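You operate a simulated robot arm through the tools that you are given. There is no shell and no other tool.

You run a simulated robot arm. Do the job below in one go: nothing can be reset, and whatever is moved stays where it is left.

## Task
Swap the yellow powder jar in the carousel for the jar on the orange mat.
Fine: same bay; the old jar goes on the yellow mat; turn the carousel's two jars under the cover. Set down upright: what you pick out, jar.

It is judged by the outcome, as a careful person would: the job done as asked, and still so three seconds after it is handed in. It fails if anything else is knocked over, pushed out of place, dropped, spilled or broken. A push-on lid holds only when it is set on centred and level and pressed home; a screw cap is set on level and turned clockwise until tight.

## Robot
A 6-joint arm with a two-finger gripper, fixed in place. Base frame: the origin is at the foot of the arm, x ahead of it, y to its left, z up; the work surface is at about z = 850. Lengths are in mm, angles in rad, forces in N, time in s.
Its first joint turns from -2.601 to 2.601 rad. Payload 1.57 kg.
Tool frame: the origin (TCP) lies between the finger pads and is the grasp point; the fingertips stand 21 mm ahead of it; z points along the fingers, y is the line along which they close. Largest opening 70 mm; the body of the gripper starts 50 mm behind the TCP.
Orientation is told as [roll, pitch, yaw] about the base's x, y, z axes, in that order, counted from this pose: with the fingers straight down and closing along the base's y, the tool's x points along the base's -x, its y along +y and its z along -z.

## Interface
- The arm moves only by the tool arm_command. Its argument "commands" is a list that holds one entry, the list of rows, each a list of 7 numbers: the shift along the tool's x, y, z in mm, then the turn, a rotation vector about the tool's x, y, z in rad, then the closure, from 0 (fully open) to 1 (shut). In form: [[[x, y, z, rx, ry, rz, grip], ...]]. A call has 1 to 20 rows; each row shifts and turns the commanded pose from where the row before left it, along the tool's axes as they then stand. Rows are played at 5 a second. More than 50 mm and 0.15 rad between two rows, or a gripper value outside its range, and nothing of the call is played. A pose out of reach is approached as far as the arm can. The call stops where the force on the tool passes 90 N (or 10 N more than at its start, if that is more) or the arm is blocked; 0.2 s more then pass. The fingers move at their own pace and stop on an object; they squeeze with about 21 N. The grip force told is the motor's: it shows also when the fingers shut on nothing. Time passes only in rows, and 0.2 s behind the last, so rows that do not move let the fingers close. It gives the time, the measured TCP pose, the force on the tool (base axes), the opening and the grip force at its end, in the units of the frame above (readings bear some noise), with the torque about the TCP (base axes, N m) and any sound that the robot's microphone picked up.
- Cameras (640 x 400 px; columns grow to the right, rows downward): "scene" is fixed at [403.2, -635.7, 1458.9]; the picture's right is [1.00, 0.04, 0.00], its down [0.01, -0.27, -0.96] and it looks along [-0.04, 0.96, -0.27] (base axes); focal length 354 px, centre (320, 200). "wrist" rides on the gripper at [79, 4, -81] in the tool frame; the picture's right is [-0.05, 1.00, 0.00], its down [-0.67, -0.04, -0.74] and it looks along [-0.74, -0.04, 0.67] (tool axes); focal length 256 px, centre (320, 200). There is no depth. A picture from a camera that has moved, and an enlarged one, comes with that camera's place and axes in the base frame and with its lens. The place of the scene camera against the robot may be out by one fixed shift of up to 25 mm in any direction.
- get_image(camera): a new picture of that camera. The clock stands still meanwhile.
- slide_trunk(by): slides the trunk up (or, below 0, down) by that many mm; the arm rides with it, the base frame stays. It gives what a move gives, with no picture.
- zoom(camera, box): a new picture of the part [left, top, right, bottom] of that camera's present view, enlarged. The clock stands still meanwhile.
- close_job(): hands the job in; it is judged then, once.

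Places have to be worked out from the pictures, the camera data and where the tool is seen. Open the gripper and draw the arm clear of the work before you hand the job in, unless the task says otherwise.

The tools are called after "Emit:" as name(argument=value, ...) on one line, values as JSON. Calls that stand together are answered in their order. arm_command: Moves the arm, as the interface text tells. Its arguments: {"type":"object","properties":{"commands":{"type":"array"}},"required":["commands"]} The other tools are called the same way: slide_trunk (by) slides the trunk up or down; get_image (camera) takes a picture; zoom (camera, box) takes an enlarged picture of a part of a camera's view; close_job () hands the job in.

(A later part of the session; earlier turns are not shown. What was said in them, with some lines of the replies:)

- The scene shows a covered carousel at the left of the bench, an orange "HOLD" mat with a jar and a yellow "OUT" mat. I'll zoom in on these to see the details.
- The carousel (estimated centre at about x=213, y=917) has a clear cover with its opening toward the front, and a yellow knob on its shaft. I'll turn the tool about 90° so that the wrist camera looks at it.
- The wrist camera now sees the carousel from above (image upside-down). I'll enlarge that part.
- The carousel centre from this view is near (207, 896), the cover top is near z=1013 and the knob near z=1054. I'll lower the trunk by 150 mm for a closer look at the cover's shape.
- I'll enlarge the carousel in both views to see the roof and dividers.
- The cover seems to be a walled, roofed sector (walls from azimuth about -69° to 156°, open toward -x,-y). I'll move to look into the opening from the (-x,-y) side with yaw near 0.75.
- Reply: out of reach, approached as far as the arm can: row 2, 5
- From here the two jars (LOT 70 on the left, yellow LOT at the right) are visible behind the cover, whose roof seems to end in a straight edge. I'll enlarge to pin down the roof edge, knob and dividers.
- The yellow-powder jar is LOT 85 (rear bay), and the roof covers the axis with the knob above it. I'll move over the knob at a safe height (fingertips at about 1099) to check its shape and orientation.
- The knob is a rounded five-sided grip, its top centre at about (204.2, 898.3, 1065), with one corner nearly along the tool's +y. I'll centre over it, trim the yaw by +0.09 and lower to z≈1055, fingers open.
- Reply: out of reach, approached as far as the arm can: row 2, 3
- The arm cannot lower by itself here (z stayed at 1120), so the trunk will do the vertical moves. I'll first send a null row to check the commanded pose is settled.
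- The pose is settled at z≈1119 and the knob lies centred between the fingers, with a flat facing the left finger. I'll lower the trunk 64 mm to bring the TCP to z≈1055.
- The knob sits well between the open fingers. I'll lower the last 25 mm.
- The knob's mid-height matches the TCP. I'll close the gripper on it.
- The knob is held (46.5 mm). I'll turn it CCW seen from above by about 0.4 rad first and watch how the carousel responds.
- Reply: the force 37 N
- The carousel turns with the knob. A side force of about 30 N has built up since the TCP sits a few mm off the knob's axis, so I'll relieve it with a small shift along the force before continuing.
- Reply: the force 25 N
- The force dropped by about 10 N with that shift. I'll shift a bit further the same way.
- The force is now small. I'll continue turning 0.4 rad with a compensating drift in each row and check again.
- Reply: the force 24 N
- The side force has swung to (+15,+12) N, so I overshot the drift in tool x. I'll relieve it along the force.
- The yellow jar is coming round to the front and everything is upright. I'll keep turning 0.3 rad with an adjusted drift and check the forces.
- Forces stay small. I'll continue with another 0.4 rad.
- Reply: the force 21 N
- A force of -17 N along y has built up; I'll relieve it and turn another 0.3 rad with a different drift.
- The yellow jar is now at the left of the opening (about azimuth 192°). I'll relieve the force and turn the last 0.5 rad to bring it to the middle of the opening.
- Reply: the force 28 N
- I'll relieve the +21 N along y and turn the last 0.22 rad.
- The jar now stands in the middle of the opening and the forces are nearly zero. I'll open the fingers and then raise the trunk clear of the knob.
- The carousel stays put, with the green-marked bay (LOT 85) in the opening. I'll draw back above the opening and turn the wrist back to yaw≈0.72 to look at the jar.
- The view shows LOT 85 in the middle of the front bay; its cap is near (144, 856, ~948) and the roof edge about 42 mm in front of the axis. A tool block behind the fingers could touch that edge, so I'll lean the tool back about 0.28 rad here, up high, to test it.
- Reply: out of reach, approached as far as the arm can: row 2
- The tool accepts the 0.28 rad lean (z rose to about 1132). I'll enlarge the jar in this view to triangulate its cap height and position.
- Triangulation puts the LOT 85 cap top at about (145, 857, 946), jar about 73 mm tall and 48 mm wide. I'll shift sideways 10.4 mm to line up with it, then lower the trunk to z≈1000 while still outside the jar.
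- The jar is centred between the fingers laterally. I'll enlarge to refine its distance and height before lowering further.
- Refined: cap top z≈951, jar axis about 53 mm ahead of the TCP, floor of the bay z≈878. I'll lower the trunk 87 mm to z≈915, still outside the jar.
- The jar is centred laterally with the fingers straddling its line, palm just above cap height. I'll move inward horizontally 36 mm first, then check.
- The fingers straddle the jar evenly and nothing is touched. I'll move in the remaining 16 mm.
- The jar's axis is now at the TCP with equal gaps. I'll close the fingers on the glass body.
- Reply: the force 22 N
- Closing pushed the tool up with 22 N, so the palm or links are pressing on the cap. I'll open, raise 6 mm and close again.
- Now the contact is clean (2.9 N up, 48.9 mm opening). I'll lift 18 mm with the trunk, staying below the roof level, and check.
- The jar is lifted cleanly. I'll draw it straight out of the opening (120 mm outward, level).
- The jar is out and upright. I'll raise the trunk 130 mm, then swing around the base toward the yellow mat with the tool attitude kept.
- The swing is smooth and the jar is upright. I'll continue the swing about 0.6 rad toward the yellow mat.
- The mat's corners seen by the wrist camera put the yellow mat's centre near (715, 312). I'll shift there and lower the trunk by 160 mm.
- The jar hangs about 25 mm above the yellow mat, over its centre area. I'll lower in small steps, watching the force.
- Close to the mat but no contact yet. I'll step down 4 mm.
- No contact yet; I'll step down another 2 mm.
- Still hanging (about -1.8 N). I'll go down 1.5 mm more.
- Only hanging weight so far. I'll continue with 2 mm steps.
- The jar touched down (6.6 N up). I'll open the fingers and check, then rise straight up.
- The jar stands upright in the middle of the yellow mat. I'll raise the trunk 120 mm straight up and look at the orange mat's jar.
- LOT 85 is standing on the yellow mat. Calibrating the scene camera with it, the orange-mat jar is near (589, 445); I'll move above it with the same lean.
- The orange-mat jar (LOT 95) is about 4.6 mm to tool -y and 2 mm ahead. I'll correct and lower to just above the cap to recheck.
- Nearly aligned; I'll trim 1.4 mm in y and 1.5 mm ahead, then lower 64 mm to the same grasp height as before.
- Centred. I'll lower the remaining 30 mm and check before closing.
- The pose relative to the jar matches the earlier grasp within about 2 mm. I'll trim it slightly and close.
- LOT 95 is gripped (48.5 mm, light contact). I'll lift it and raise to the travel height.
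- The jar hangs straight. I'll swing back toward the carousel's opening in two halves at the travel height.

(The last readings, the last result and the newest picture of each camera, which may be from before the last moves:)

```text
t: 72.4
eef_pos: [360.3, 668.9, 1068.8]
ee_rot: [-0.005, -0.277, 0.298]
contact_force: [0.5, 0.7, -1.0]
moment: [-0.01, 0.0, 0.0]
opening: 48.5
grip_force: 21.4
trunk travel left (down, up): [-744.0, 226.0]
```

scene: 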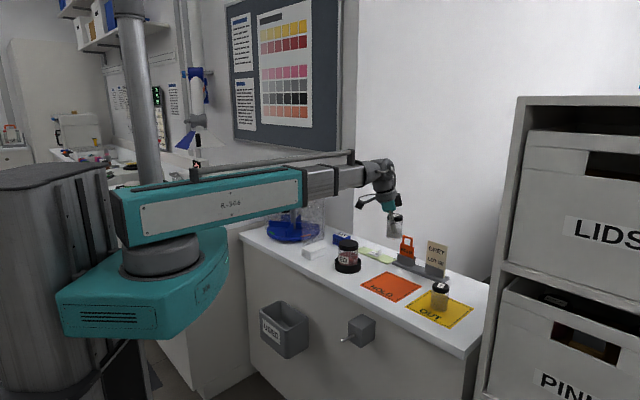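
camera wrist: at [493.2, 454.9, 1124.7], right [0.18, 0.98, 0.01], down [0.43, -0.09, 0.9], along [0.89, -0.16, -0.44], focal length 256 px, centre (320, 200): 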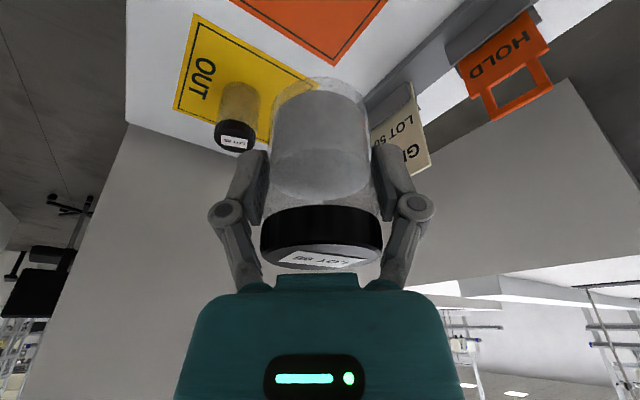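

On track at (360, 669), yaw 0.298. I'll do the second half of the swing.

Emit:
arm_command(commands=[[[12.98, 15.47, -3.73, -0.00741, 0, -0.02576, 1], [12.98, 15.47, -3.73, -0.00741, 0, -0.02576, 1], [12.98, 15.47, -3.73, -0.00741, 0, -0.02576, 1], [12.98, 15.47, -3.73, -0.00741, 0, -0.02576, 1], [12.98, 15.47, -3.73, -0.00741, 0, -0.02576, 1], [12.98, 15.47, -3.73, -0.00741, 0, -0.02576, 1], [12.98, 15.47, -3.73, -0.00741, 0, -0.02576, 1], [12.98, 15.47, -3.73, -0.00741, 0, -0.02576, 1], [12.98, 15.47, -3.73, -0.00741, 0, -0.02576, 1], [12.98, 15.47, -3.73, -0.00741, 0, -0.02576, 1], [12.98, 15.47, -3.73, -0.00741, 0, -0.02576, 1], [12.98, 15.47, -3.73, -0.00741, 0, -0.02576, 1], [12.98, 15.47, -3.73, -0.00741, 0, -0.02576, 1], [12.98, 15.47, -3.73, -0.00741, 0, -0.02576, 1], [12.98, 15.47, -3.73, -0.00741, 0, -0.02576, 1], [12.98, 15.47, -3.73, -0.00741, 0, -0.02576, 1], [0, 0, 0, 0, 0, 0, 1]]])

Emit:
get_image(camera="wrist")

Emit:
get_image(camera="scene")

```text
t: 76.0
eef_pos: [52.2, 783.3, 1069.4]
ee_rot: [-0.005, -0.277, 0.726]
contact_force: [0.6, -0.3, -0.7]
moment: [0.0, -0.03, 0.02]
opening: 48.5
grip_force: 21.0
out of reach, approached as far as the arm can: row 9
trunk travel left (down, up): [-744.0, 226.0]
```

```text
taken
camera wrist: at [-25.4, 719.7, 1124.9], right [-0.63, 0.78, 0.01], down [0.35, 0.27, 0.9], along [0.7, 0.57, -0.44], focal length 256 px, centre (320, 200)
```

wrist: 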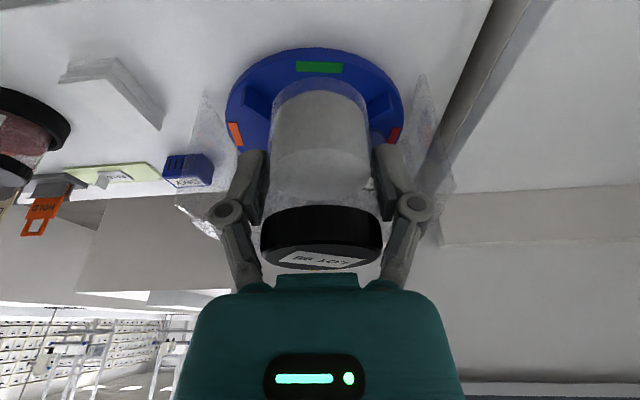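

```text
taken
```

scene: 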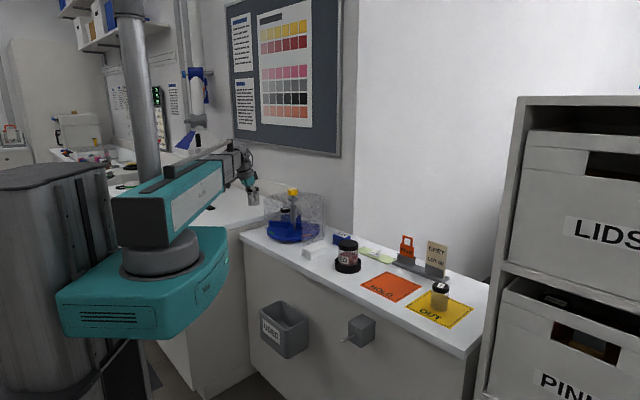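

Back in front of the opening. I'll trim the attitude and sideways offset (-6 mm), then lower to the insertion height (trunk at -614).

Emit:
arm_command(commands=[[[0, -3.0, 0, -0.004, -0.004, 0, 1], [0, -3.0, 0, 0, 0, 0, 1], [0, 0, 0, 0, 0, 0, 1]]])

Emit:
slide_trunk(by=-130)

Emit:
get_image(camera="wrist")

Emit:
zoom(camera="scene", box=[220, 150, 340, 250])

```text
t: 76.8
eef_pos: [56.8, 779.2, 1069.4]
ee_rot: [-0.001, -0.281, 0.726]
contact_force: [0.2, -1.0, -1.3]
moment: [0.03, -0.02, 0.03]
opening: 48.5
grip_force: 21.4
trunk travel left (down, up): [-744.0, 226.0]
```

```text
t: 78.4
eef_pos: [58.0, 778.2, 939.0]
ee_rot: [0.001, -0.282, 0.729]
contact_force: [0.7, 0.0, -0.5]
moment: [0.02, 0.0, 0.0]
opening: 48.5
grip_force: 20.9
trunk travel left (down, up): [-614.0, 356.0]
```

```text
taken
camera wrist: at [-19.8, 714.8, 994.8], right [-0.63, 0.78, 0.01], down [0.35, 0.26, 0.9], along [0.7, 0.57, -0.43], focal length 256 px, centre (320, 200)
```

wrist: 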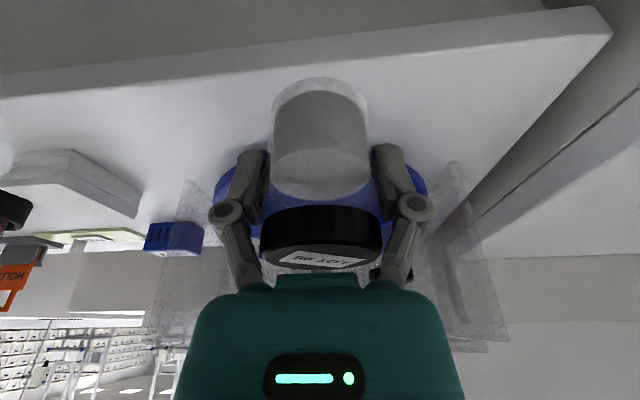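

```text
4.00 times, centred on (280, 200) of scene
camera zoom: at [403.2, -635.7, 1458.9], right [1.0, 0.04, 0.0], down [0.01, -0.27, -0.96], along [-0.04, 0.96, -0.27], focal length 1416 px, centre (480, 200)
```

zoom: 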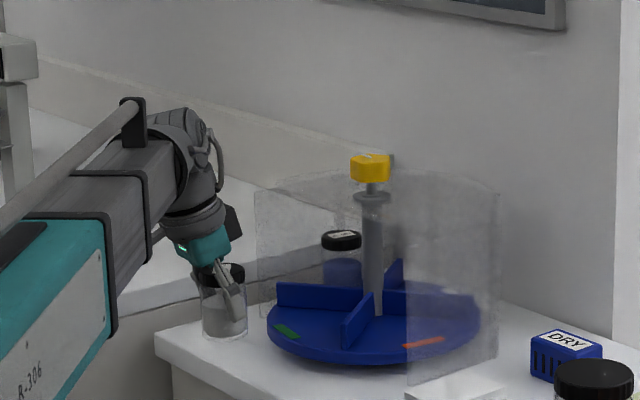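

Lined up: 114 mm ahead and about 1.6 mm to +y to reach the old jar's spot. I'll move in 71 mm first.

Emit:
arm_command(commands=[[[-13.69, 0.2, 3.96, 0, 0, 0, 1], [-13.69, 0.2, 3.96, 0, 0, 0, 1], [-13.69, 0.2, 3.96, 0, 0, 0, 1], [-13.69, 0.2, 3.96, 0, 0, 0, 1], [-13.69, 0.2, 3.96, 0, 0, 0, 1], [0, 0, 0, 0, 0, 0, 1]]])

Emit:
get_image(camera="wrist")

Emit:
zoom(camera="scene", box=[240, 160, 335, 250])

```text
t: 79.8
eef_pos: [108.6, 825.8, 939.6]
ee_rot: [-0.001, -0.281, 0.726]
contact_force: [0.4, 0.9, -0.8]
moment: [0.0, -0.01, -0.02]
opening: 48.4
grip_force: 21.1
trunk travel left (down, up): [-614.0, 356.0]
```

```text
taken
camera wrist: at [31.9, 762.2, 994.7], right [-0.63, 0.78, 0.01], down [0.35, 0.26, 0.9], along [0.7, 0.57, -0.43], focal length 256 px, centre (320, 200)
```

wrist: 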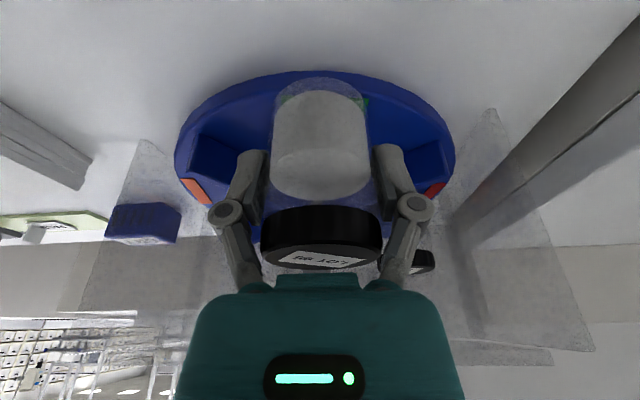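

```text
4.44 times, centred on (288, 205) of scene
camera zoom: at [403.2, -635.7, 1458.9], right [1.0, 0.04, 0.0], down [0.01, -0.27, -0.96], along [-0.04, 0.96, -0.27], focal length 1573 px, centre (464, 178)
```

zoom: 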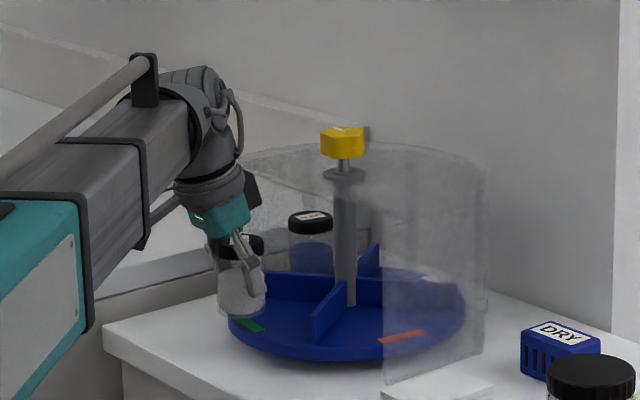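

Still clear on all sides. I'll move in the last 43.5 mm.

Emit:
arm_command(commands=[[[-13.93, 0.15, 4.03, 0, 0, 0, 1], [-13.93, 0.15, 4.03, 0, 0, 0, 1], [-13.93, 0.15, 4.03, 0, 0, 0, 1], [0, 0, 0, 0, 0, 0, 1]]])

Emit:
get_image(camera="wrist")

Emit:
zoom(camera="scene", box=[240, 160, 335, 250])

```text
t: 80.8
eef_pos: [142.7, 855.6, 938.9]
ee_rot: [0.001, -0.281, 0.727]
contact_force: [0.0, 0.5, -0.3]
moment: [0.02, 0.04, 0.0]
opening: 48.7
grip_force: 21.4
trunk travel left (down, up): [-614.0, 356.0]
```

```text
taken
camera wrist: at [66.0, 791.9, 994.7], right [-0.63, 0.78, 0.01], down [0.35, 0.26, 0.9], along [0.7, 0.57, -0.43], focal length 256 px, centre (320, 200)
```

wrist: 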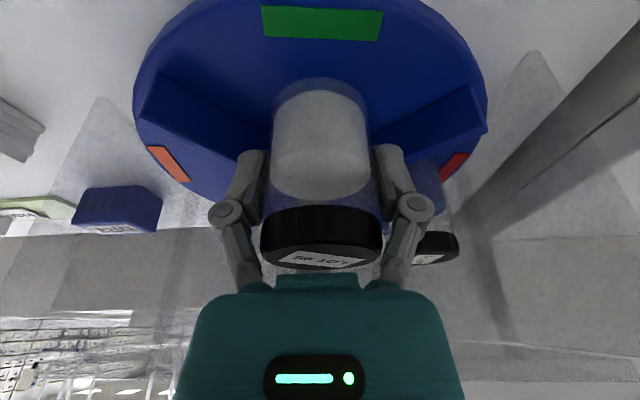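

```text
4.44 times, centred on (288, 205) of scene
camera zoom: at [403.2, -635.7, 1458.9], right [1.0, 0.04, 0.0], down [0.01, -0.27, -0.96], along [-0.04, 0.96, -0.27], focal length 1573 px, centre (464, 178)
```

zoom: 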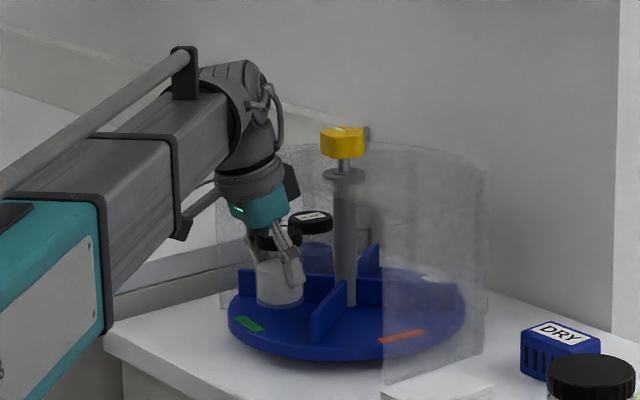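

The jar is exactly where LOT 85 hung after its lift. I'll lower 15 mm, then in small steps until it touches.

Emit:
slide_trunk(by=-15)

Emit:
slide_trunk(by=-2)

```text
t: 81.4
eef_pos: [142.1, 855.7, 925.2]
ee_rot: [0.001, -0.28, 0.729]
contact_force: [0.9, 0.3, -0.3]
moment: [0.02, -0.01, 0.0]
opening: 48.2
grip_force: 21.3
trunk travel left (down, up): [-599.0, 371.0]
```

```text
t: 82.0
eef_pos: [143.5, 854.9, 924.1]
ee_rot: [0.0, -0.281, 0.728]
contact_force: [0.8, 0.3, -1.2]
moment: [-0.01, 0.01, -0.03]
opening: 48.5
grip_force: 21.1
trunk travel left (down, up): [-597.0, 373.0]
```

No contact yet. I'll step down 1.5 mm.

Emit:
slide_trunk(by=-1.5)

```text
t: 82.5
eef_pos: [143.0, 854.5, 922.4]
ee_rot: [0.0, -0.283, 0.728]
contact_force: [1.7, 1.7, 12.8]
moment: [-0.07, 0.06, 0.02]
opening: 48.6
grip_force: 21.3
trunk travel left (down, up): [-595.0, 375.0]
```

It touched down (12.8 N). I'll ease up slightly and open the fingers.

Emit:
slide_trunk(by=0.7)

Emit:
arm_command(commands=[[[0, 0, 0, 0, 0, 0, 0], [0, 0, 0, 0, 0, 0, 0], [0, 0, 0, 0, 0, 0, 0], [0, 0, 0, 0, 0, 0, 0]]])

Emit:
get_image(camera="wrist")

```text
t: 83.0
eef_pos: [143.6, 854.3, 922.9]
ee_rot: [-0.001, -0.283, 0.728]
contact_force: [1.9, 1.0, 5.8]
moment: [-0.04, -0.05, -0.01]
opening: 48.2
grip_force: 21.3
trunk travel left (down, up): [-596.0, 374.0]
```

```text
t: 84.0
eef_pos: [143.8, 855.8, 921.1]
ee_rot: [0.0, -0.282, 0.727]
contact_force: [0.8, 0.3, 0.3]
moment: [0.0, -0.03, -0.01]
opening: 70.2
grip_force: 0.0
trunk travel left (down, up): [-596.0, 374.0]
```

```text
taken
camera wrist: at [65.7, 791.8, 977.0], right [-0.63, 0.78, 0.01], down [0.35, 0.26, 0.9], along [0.7, 0.57, -0.43], focal length 256 px, centre (320, 200)
```

wrist: 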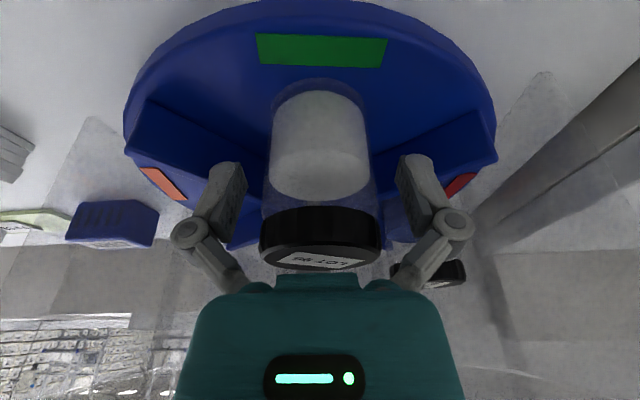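

LOT 95 stands upright in the green bay. I'll withdraw straight outward 80 mm at this height.

Emit:
arm_command(commands=[[[9.61, 0, -2.78, 0, 0, 0, 0], [9.61, 0, -2.78, 0, 0, 0, 0], [9.61, 0, -2.78, 0, 0, 0, 0], [9.61, 0, -2.78, 0, 0, 0, 0], [9.61, 0, -2.78, 0, 0, 0, 0], [9.61, 0, -2.78, 0, 0, 0, 0], [9.61, 0, -2.78, 0, 0, 0, 0], [9.61, 0, -2.78, 0, 0, 0, 0], [0, 0, 0, 0, 0, 0, 0]]])

Emit:
get_image(camera="wrist")

Emit:
zoom(camera="scene", box=[240, 160, 335, 250])

```text
t: 86.0
eef_pos: [82.3, 801.7, 921.4]
ee_rot: [-0.001, -0.28, 0.728]
contact_force: [-0.3, 0.1, 0.1]
moment: [0.0, 0.0, -0.01]
opening: 70.2
grip_force: 0.0
trunk travel left (down, up): [-596.0, 374.0]
```

```text
taken
camera wrist: at [4.7, 738.5, 977.0], right [-0.63, 0.78, 0.01], down [0.35, 0.26, 0.9], along [0.7, 0.57, -0.43], focal length 256 px, centre (320, 200)
```

wrist: 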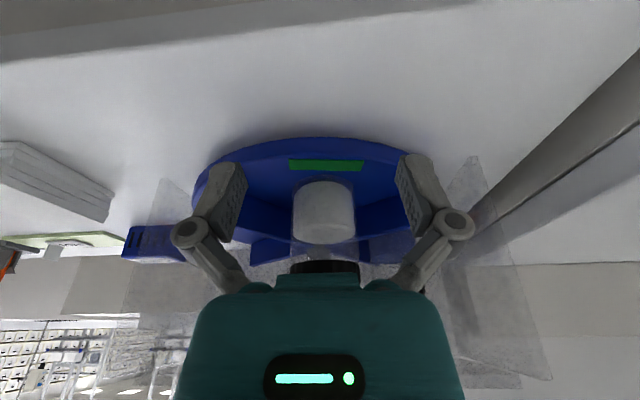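

```text
4.44 times, centred on (288, 205) of scene
camera zoom: at [403.2, -635.7, 1458.9], right [1.0, 0.04, 0.0], down [0.01, -0.27, -0.96], along [-0.04, 0.96, -0.27], focal length 1573 px, centre (464, 178)
```

zoom: 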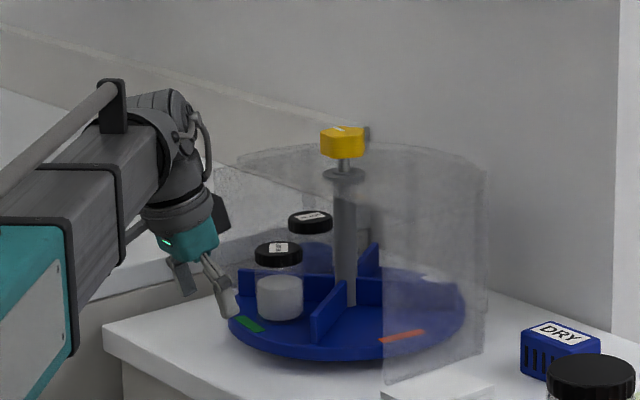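

Withdrawn cleanly. Now I'll raise the trunk 210 mm, take the lean out and move over the knob again.

Emit:
slide_trunk(by=210)

Emit:
arm_command(commands=[[[0, 0, 0, 0, 0.14, 0, 0], [0, 0, 0, 0, 0.14, 0, 0], [0, 0, 0, 0, 0, 0, 0], [-32.3, -2.26, 0, 0, 0, 0, 0], [-32.3, -2.26, 0, 0, 0, 0, 0], [-32.3, -2.26, 0, 0, 0, 0, 0], [-32.3, -2.26, 0, 0, 0, 0, 0], [-32.3, -2.26, 0, 0, 0, 0, 0], [0, 0, 0, 0, 0, 0, 0]]])

Emit:
get_image(camera="wrist")

```text
t: 88.2
eef_pos: [81.9, 801.5, 1131.1]
ee_rot: [-0.002, -0.281, 0.728]
contact_force: [-0.6, -0.3, -0.5]
moment: [-0.04, 0.03, -0.01]
opening: 70.0
grip_force: 0.1
trunk travel left (down, up): [-806.0, 164.0]
```

```text
t: 90.2
eef_pos: [212.2, 900.8, 1124.7]
ee_rot: [0.0, -0.002, 0.728]
contact_force: [-0.3, 0.3, -0.3]
moment: [0.01, -0.03, -0.02]
opening: 70.1
grip_force: 0.0
out of reach, approached as far as the arm can: row 1, 8
trunk travel left (down, up): [-806.0, 164.0]
```

```text
taken
camera wrist: at [147.8, 850.7, 1204.8], right [-0.62, 0.78, 0.0], down [0.52, 0.42, 0.75], along [0.58, 0.47, -0.67], focal length 256 px, centre (320, 200)
```

wrist: 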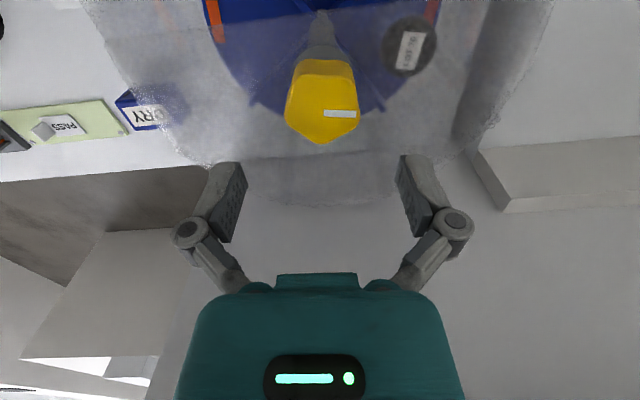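

Over the knob and well centred now (TCP ≈ (209.5, 900.4)). I'll turn the tool to yaw 2.98, the known grip orientation for this knob position.

Emit:
arm_command(commands=[[[0, 0, 0, 0, 0, -0.141, 0], [0, 0, 0, 0, 0, -0.141, 0], [0, 0, 0, 0, 0, -0.141, 0], [0, 0, 0, 0, 0, -0.141, 0], [0, 0, 0, 0, 0, -0.141, 0], [0, 0, 0, 0, 0, -0.141, 0], [0, 0, 0, 0, 0, -0.141, 0], [0, 0, 0, 0, 0, -0.141, 0], [0, 0, 0, 0, 0, -0.141, 0], [0, 0, 0, 0, 0, -0.141, 0], [0, 0, 0, 0, 0, -0.141, 0], [0, 0, 0, 0, 0, -0.141, 0], [0, 0, 0, 0, 0, -0.141, 0], [0, 0, 0, 0, 0, -0.141, 0], [0, 0, 0, 0, 0, -0.141, 0], [0, 0, 0, 0, 0, -0.141, 0], [0, 0, 0, 0, 0, 0, 0]]])

Emit:
get_image(camera="wrist")

```text
t: 93.8
eef_pos: [211.8, 900.8, 1123.8]
ee_rot: [0.0, 0.003, 2.986]
contact_force: [0.3, 0.0, 0.2]
moment: [0.02, -0.01, 0.0]
opening: 70.2
grip_force: 0.1
trunk travel left (down, up): [-806.0, 164.0]
```

```text
taken
camera wrist: at [287.7, 883.5, 1205.0], right [-0.21, -0.98, 0.0], down [-0.65, 0.14, 0.74], along [-0.73, 0.15, -0.67], focal length 256 px, centre (320, 200)
```

wrist: 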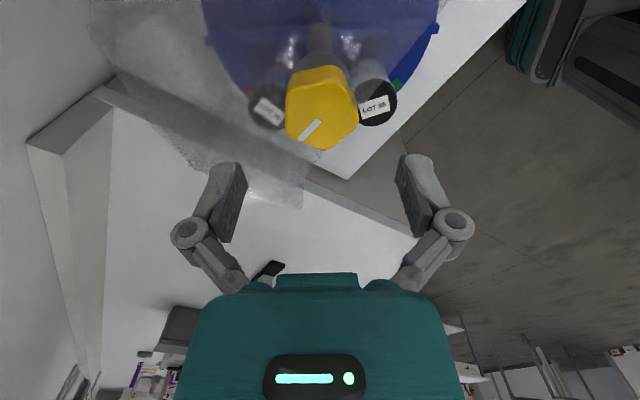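

I'll enlarge the knob to confirm the centring before lowering.

Emit:
zoom(camera="wrist", box=[260, 50, 380, 170])

```text
3.33 times, centred on (320, 110) of wrist
camera zoom: at [287.7, 883.5, 1205.0], right [-0.21, -0.98, 0.0], down [-0.65, 0.14, 0.74], along [-0.73, 0.15, -0.67], focal length 853 px, centre (320, 500)
```

zoom: 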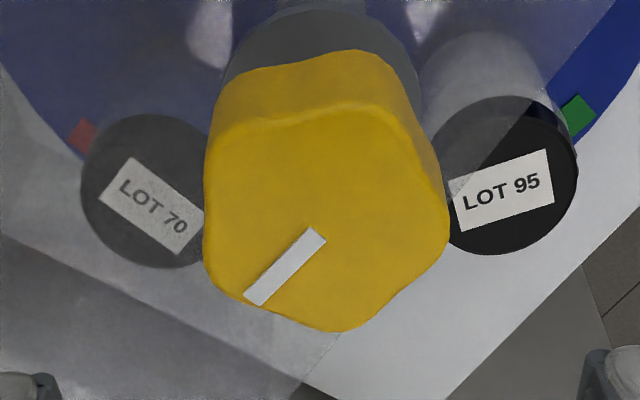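

The knob's top face is centred on the expected pixel. I'll lower the trunk 70 mm to the knob's mid-height.

Emit:
slide_trunk(by=-70)

Emit:
arm_command(commands=[[[0, 0, 0, 0, 0, 0, 1], [0, 0, 0, 0, 0, 0, 1], [0, 0, 0, 0, 0, 0, 1], [0, 0, 0, 0, 0, 0, 1], [0, 0, 0, 0, 0, 0, 1]]])

Emit:
get_image(camera="wrist")

```text
t: 94.9
eef_pos: [211.9, 900.8, 1054.6]
ee_rot: [0.0, 0.0, 2.984]
contact_force: [-0.4, 0.7, 0.6]
moment: [-0.02, 0.0, 0.01]
opening: 70.1
grip_force: 0.0
trunk travel left (down, up): [-736.0, 234.0]
```

```text
t: 96.1
eef_pos: [210.1, 901.3, 1054.4]
ee_rot: [-0.002, 0.002, 2.985]
contact_force: [0.2, 5.3, 6.9]
moment: [0.11, 0.07, -0.04]
opening: 46.2
grip_force: 32.0
trunk travel left (down, up): [-736.0, 234.0]
```

```text
taken
camera wrist: at [287.7, 883.4, 1135.3], right [-0.21, -0.98, 0.0], down [-0.65, 0.14, 0.74], along [-0.73, 0.16, -0.67], focal length 256 px, centre (320, 200)
```

wrist: 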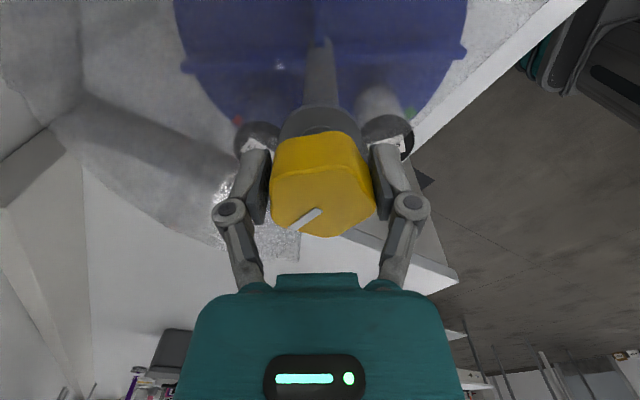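

The knob is gripped centrally. I'll turn it back clockwise 0.4 rad and watch the forces.

Emit:
arm_command(commands=[[[-0.1, 0, 0, 0, 0, 0.1, 1], [-0.1, 0, 0, 0, 0, 0.1, 1], [-0.1, 0, 0, 0, 0, 0.1, 1], [-0.1, 0, 0, 0, 0, 0.1, 1], [0, 0, 0, 0, 0, 0, 1]]])

Emit:
zoom(camera="scene", box=[240, 160, 340, 250])

```text
t: 97.3
eef_pos: [211.1, 900.7, 1055.4]
ee_rot: [-0.002, 0.001, 2.581]
contact_force: [-0.2, 0.6, 4.5]
moment: [-0.14, -0.18, -0.03]
opening: 45.9
grip_force: 31.7
trunk travel left (down, up): [-736.0, 234.0]
```

```text
4.44 times, centred on (290, 205) of scene
camera zoom: at [403.2, -635.7, 1458.9], right [1.0, 0.04, 0.0], down [0.01, -0.27, -0.96], along [-0.04, 0.96, -0.27], focal length 1573 px, centre (453, 178)
```

zoom: 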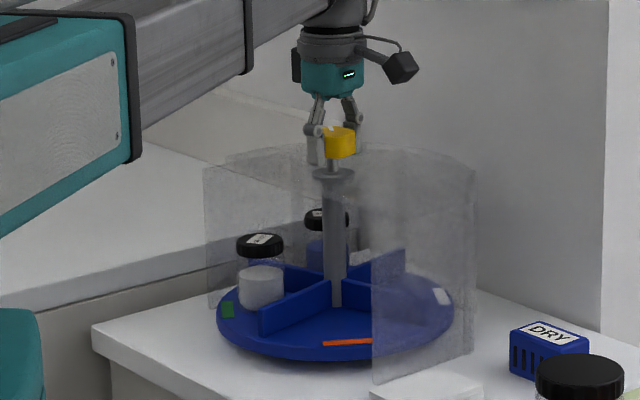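

Forces are tiny now that I'm centred on the axis. I'll turn another 1.0 rad.

Emit:
arm_command(commands=[[[-0.1, 0, 0, 0, 0, 0.1, 1], [-0.1, 0, 0, 0, 0, 0.1, 1], [-0.1, 0, 0, 0, 0, 0.1, 1], [-0.1, 0, 0, 0, 0, 0.1, 1], [-0.1, 0, 0, 0, 0, 0.1, 1], [-0.1, 0, 0, 0, 0, 0.1, 1], [0, 0, 0, 0, 0, 0, 1]]])

```text
t: 98.9
eef_pos: [208.9, 898.7, 1055.4]
ee_rot: [0.0, 0.003, 1.984]
contact_force: [-4.2, -23.8, -18.6]
moment: [-0.09, -0.06, 0.02]
opening: 46.0
grip_force: 31.9
trunk travel left (down, up): [-736.0, 234.0]
```

A force of -24 N along y has built up; I'll relieve it and continue with a corrected drift.

Emit:
arm_command(commands=[[[2.0, 1.4, 0, 0, 0, 0, 1], [0, 0, 0, 0, 0, 0, 1]]])

```text
t: 99.5
eef_pos: [209.8, 899.9, 1054.7]
ee_rot: [-0.002, 0.001, 1.982]
contact_force: [-0.2, -8.7, -4.4]
moment: [-1.01, -0.25, 0.0]
opening: 45.7
grip_force: 32.3
trunk travel left (down, up): [-736.0, 234.0]
```

Better. I'll continue 0.3 rad without drift and check.

Emit:
arm_command(commands=[[[0.5, 0.3, 0, 0, 0, 0.1, 1], [0, 0, 0, 0, 0, 0.1, 1], [0, 0, 0, 0, 0, 0.1, 1], [0, 0, 0, 0, 0, 0, 1]]])

```text
t: 100.5
eef_pos: [208.2, 899.1, 1054.3]
ee_rot: [-0.003, -0.003, 1.683]
contact_force: [-3.0, 10.0, 11.7]
moment: [-0.15, 0.0, -0.03]
opening: 46.1
grip_force: 32.1
trunk travel left (down, up): [-736.0, 234.0]
```

Small force swing (+10 N); I'll relieve it within the next 0.3 rad.

Emit:
arm_command(commands=[[[-1.1, 0.2, 0, 0, 0, 0.1, 1], [0, 0, 0, 0, 0, 0.1, 1], [0, 0, 0, 0, 0, 0.1, 1], [0, 0, 0, 0, 0, 0, 1]]])

Emit:
zoom(camera="scene", box=[240, 160, 340, 250])

```text
t: 101.5
eef_pos: [207.9, 898.1, 1055.2]
ee_rot: [-0.002, -0.001, 1.382]
contact_force: [-4.6, 6.0, 9.0]
moment: [0.47, -0.03, -0.01]
opening: 46.1
grip_force: 32.2
trunk travel left (down, up): [-736.0, 234.0]
```

```text
4.44 times, centred on (290, 205) of scene
camera zoom: at [403.2, -635.7, 1458.9], right [1.0, 0.04, 0.0], down [0.01, -0.27, -0.96], along [-0.04, 0.96, -0.27], focal length 1573 px, centre (453, 178)
```

zoom: 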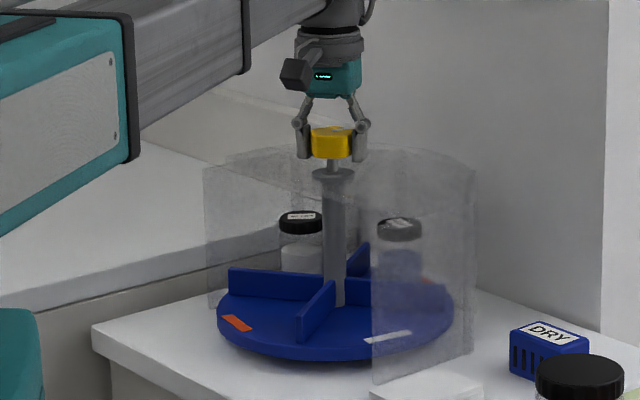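

Going well; both jars are upright and moving under the cover. I'll turn another 0.4 rad.

Emit:
arm_command(commands=[[[-0.6, 0.6, 0, 0, 0, 0.1, 1], [0, 0, 0, 0, 0, 0.1, 1], [0, 0, 0, 0, 0, 0.1, 1], [0, 0, 0, 0, 0, 0.1, 1], [0, 0, 0, 0, 0, 0, 1]]])

```text
t: 102.7
eef_pos: [206.9, 900.2, 1055.5]
ee_rot: [-0.001, 0.001, 0.983]
contact_force: [-9.4, -4.3, 0.0]
moment: [-0.28, 0.22, -0.01]
opening: 46.1
grip_force: 32.6
trunk travel left (down, up): [-736.0, 234.0]
```

I'll ease the -9 N along x and turn the final 0.32 rad to the original orientation.

Emit:
arm_command(commands=[[[0.8, 0.9, 0, 0, 0, 0.08, 1], [0, 0, 0, 0, 0, 0.08, 1], [0, 0, 0, 0, 0, 0.08, 1], [0, 0, 0, 0, 0, 0.08, 1], [0, 0, 0, 0, 0, 0, 1]]])

Emit:
get_image(camera="wrist")

Emit:
zoom(camera="scene", box=[240, 160, 340, 250])

```text
t: 103.9
eef_pos: [206.0, 900.1, 1056.0]
ee_rot: [0.0, -0.001, 0.662]
contact_force: [-12.4, -7.2, -4.3]
moment: [-0.5, 0.3, -0.07]
opening: 46.0
grip_force: 32.4
trunk travel left (down, up): [-736.0, 234.0]
```

```text
taken
camera wrist: at [140.4, 853.6, 1135.2], right [-0.57, 0.82, 0.0], down [0.55, 0.38, 0.75], along [0.61, 0.43, -0.67], focal length 256 px, centre (320, 200)
```

wrist: 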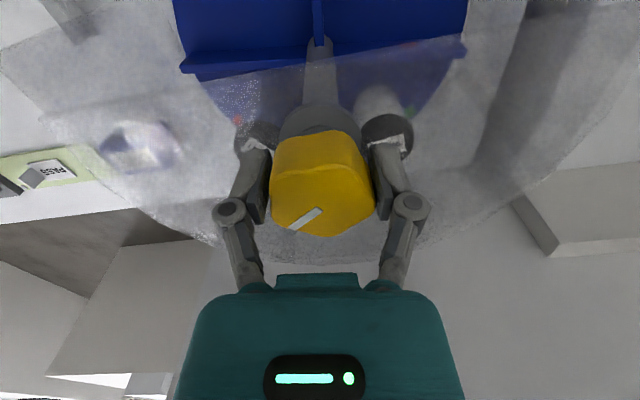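

```text
4.44 times, centred on (290, 205) of scene
camera zoom: at [403.2, -635.7, 1458.9], right [1.0, 0.04, 0.0], down [0.01, -0.27, -0.96], along [-0.04, 0.96, -0.27], focal length 1573 px, centre (453, 178)
```

zoom: 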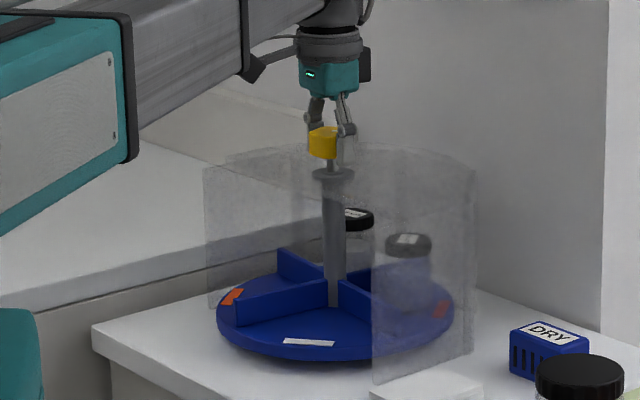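

Both jars are back under the cover as at the start (LOT 95 in the green-marked bay). I'll relieve the remaining side force, then open the fingers.

Emit:
arm_command(commands=[[[1.5, 0.5, 0, 0, 0, 0, 1], [0, 0, 0, 0, 0, 0, 1]]])

Emit:
arm_command(commands=[[[0, 0, 0, 0, 0, 0, 0], [0, 0, 0, 0, 0, 0, 0], [0, 0, 0, 0, 0, 0, 0], [0, 0, 0, 0, 0, 0, 0]]])

Emit:
slide_trunk(by=80)

Emit:
get_image(camera="wrist")

Emit:
get_image(camera="scene")

```text
t: 104.5
eef_pos: [206.7, 899.1, 1054.7]
ee_rot: [-0.001, -0.004, 0.664]
contact_force: [-2.8, -2.7, 0.8]
moment: [-0.52, 0.6, -0.04]
opening: 46.0
grip_force: 32.1
trunk travel left (down, up): [-736.0, 234.0]
```

```text
t: 105.5
eef_pos: [207.6, 899.9, 1055.8]
ee_rot: [0.0, -0.002, 0.663]
contact_force: [-0.1, 0.1, 0.0]
moment: [0.04, -0.01, 0.02]
opening: 70.1
grip_force: 0.1
trunk travel left (down, up): [-736.0, 234.0]
```

```text
t: 106.7
eef_pos: [207.6, 900.5, 1134.3]
ee_rot: [0.0, 0.0, 0.663]
contact_force: [0.6, 1.1, -0.3]
moment: [0.01, 0.01, 0.02]
opening: 70.1
grip_force: 0.0
trunk travel left (down, up): [-816.0, 154.0]
```

```text
taken
camera wrist: at [140.5, 853.6, 1214.7], right [-0.57, 0.82, 0.0], down [0.55, 0.38, 0.75], along [0.61, 0.43, -0.67], focal length 256 px, centre (320, 200)
```

wrist: 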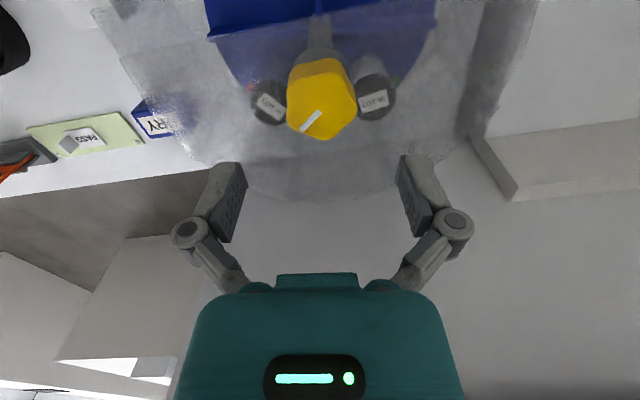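

```text
taken
```

scene: 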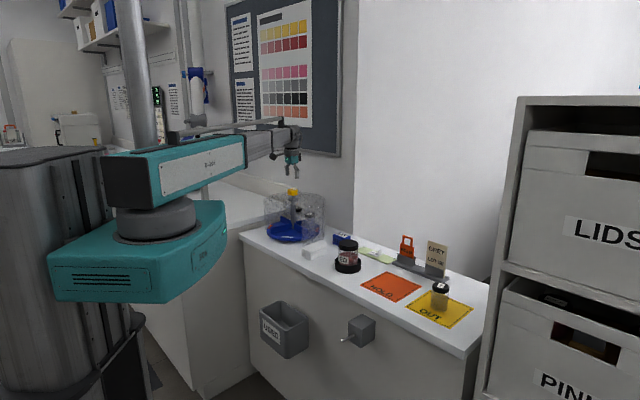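

Everything stands as intended. I'll raise the arm another 120 mm and draw it back clear of the bench.

Emit:
slide_trunk(by=120)

Emit:
arm_command(commands=[[[26.2, -30.3, 0, 0, 0, 0, 0], [26.2, -30.3, 0, 0, 0, 0, 0], [26.2, -30.3, 0, 0, 0, 0, 0], [26.2, -30.3, 0, 0, 0, 0, 0], [26.2, -30.3, 0, 0, 0, 0, 0], [26.2, -30.3, 0, 0, 0, 0, 0], [0, 0, 0, 0, 0, 0, 0]]])

Emit:
zoom(camera="scene", box=[240, 170, 340, 250])

Emit:
zoom(camera="scene", box=[320, 220, 500, 340])

Emit:
get_image(camera="wrist")

```text
t: 108.2
eef_pos: [206.7, 899.5, 1254.2]
ee_rot: [-0.002, 0.0, 0.663]
contact_force: [-0.3, -0.3, -0.2]
moment: [0.01, 0.02, 0.01]
opening: 69.9
grip_force: 0.0
trunk travel left (down, up): [-936.0, 34.0]
```

```text
t: 109.8
eef_pos: [194.4, 658.1, 1254.9]
ee_rot: [-0.001, -0.001, 0.664]
contact_force: [-0.4, -0.4, -0.3]
moment: [-0.01, 0.0, 0.01]
opening: 70.1
grip_force: 0.1
trunk travel left (down, up): [-936.0, 34.0]
```

```text
5.00 times, centred on (290, 210) of scene
camera zoom: at [403.2, -635.7, 1458.9], right [1.0, 0.04, 0.0], down [0.01, -0.27, -0.96], along [-0.04, 0.96, -0.27], focal length 1769 px, centre (470, 150)
```

zoom: 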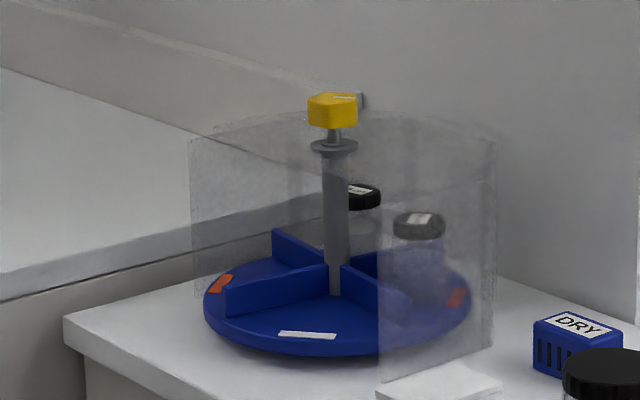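

```text
3.33 times, centred on (410, 280) of scene
camera zoom: at [403.2, -635.7, 1458.9], right [1.0, 0.04, 0.0], down [0.01, -0.27, -0.96], along [-0.04, 0.96, -0.27], focal length 1180 px, centre (20, -67)
```

zoom: 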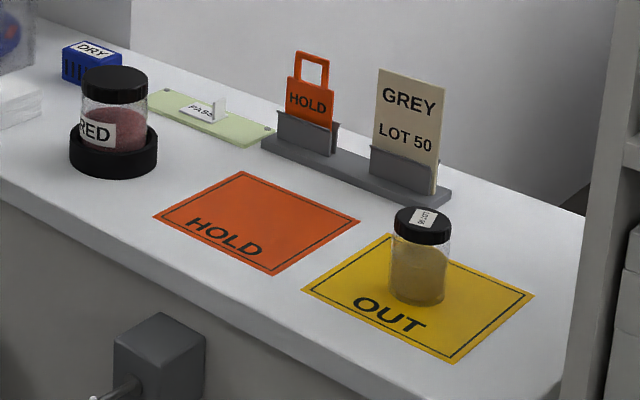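

```text
taken
camera wrist: at [129.1, 612.2, 1334.6], right [-0.57, 0.82, 0.0], down [0.55, 0.38, 0.75], along [0.61, 0.43, -0.67], focal length 256 px, centre (320, 200)
```

wrist: 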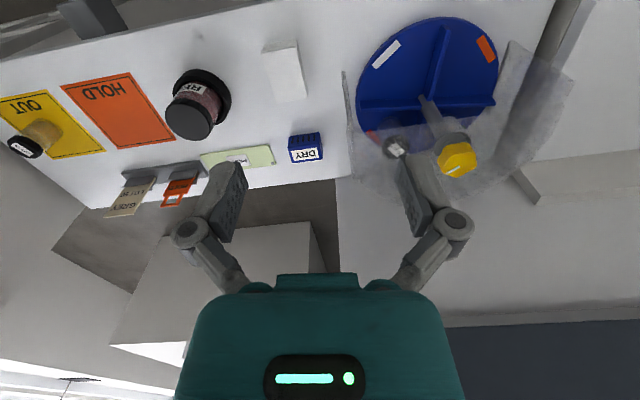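

LOT 85 stands upright on the yellow mat and LOT 95 is in the green-marked bay. Both carousel jars are under the cover, nothing else has moved, and the gripper is open with the arm clear, so I'll hand the job in.

Emit:
close_job()

```text
The job is handed in.
```

I swapped the jars and handed the job in:

- **Old jar:** the yellow powder jar (LOT 85) is upright on the yellow mat, near its centre.
- **New jar:** the jar from the orange mat (LOT 95) is upright in the carousel bay LOT 85 came from, the one with the green mark.
- **Carousel:** I turned it back, so LOT 95 and LOT 70 are both under the cover. It rests a few degrees clockwise of where it started.

In the last pictures nothing else on the bench had moved. The gripper is open and the arm is clear of the bench.
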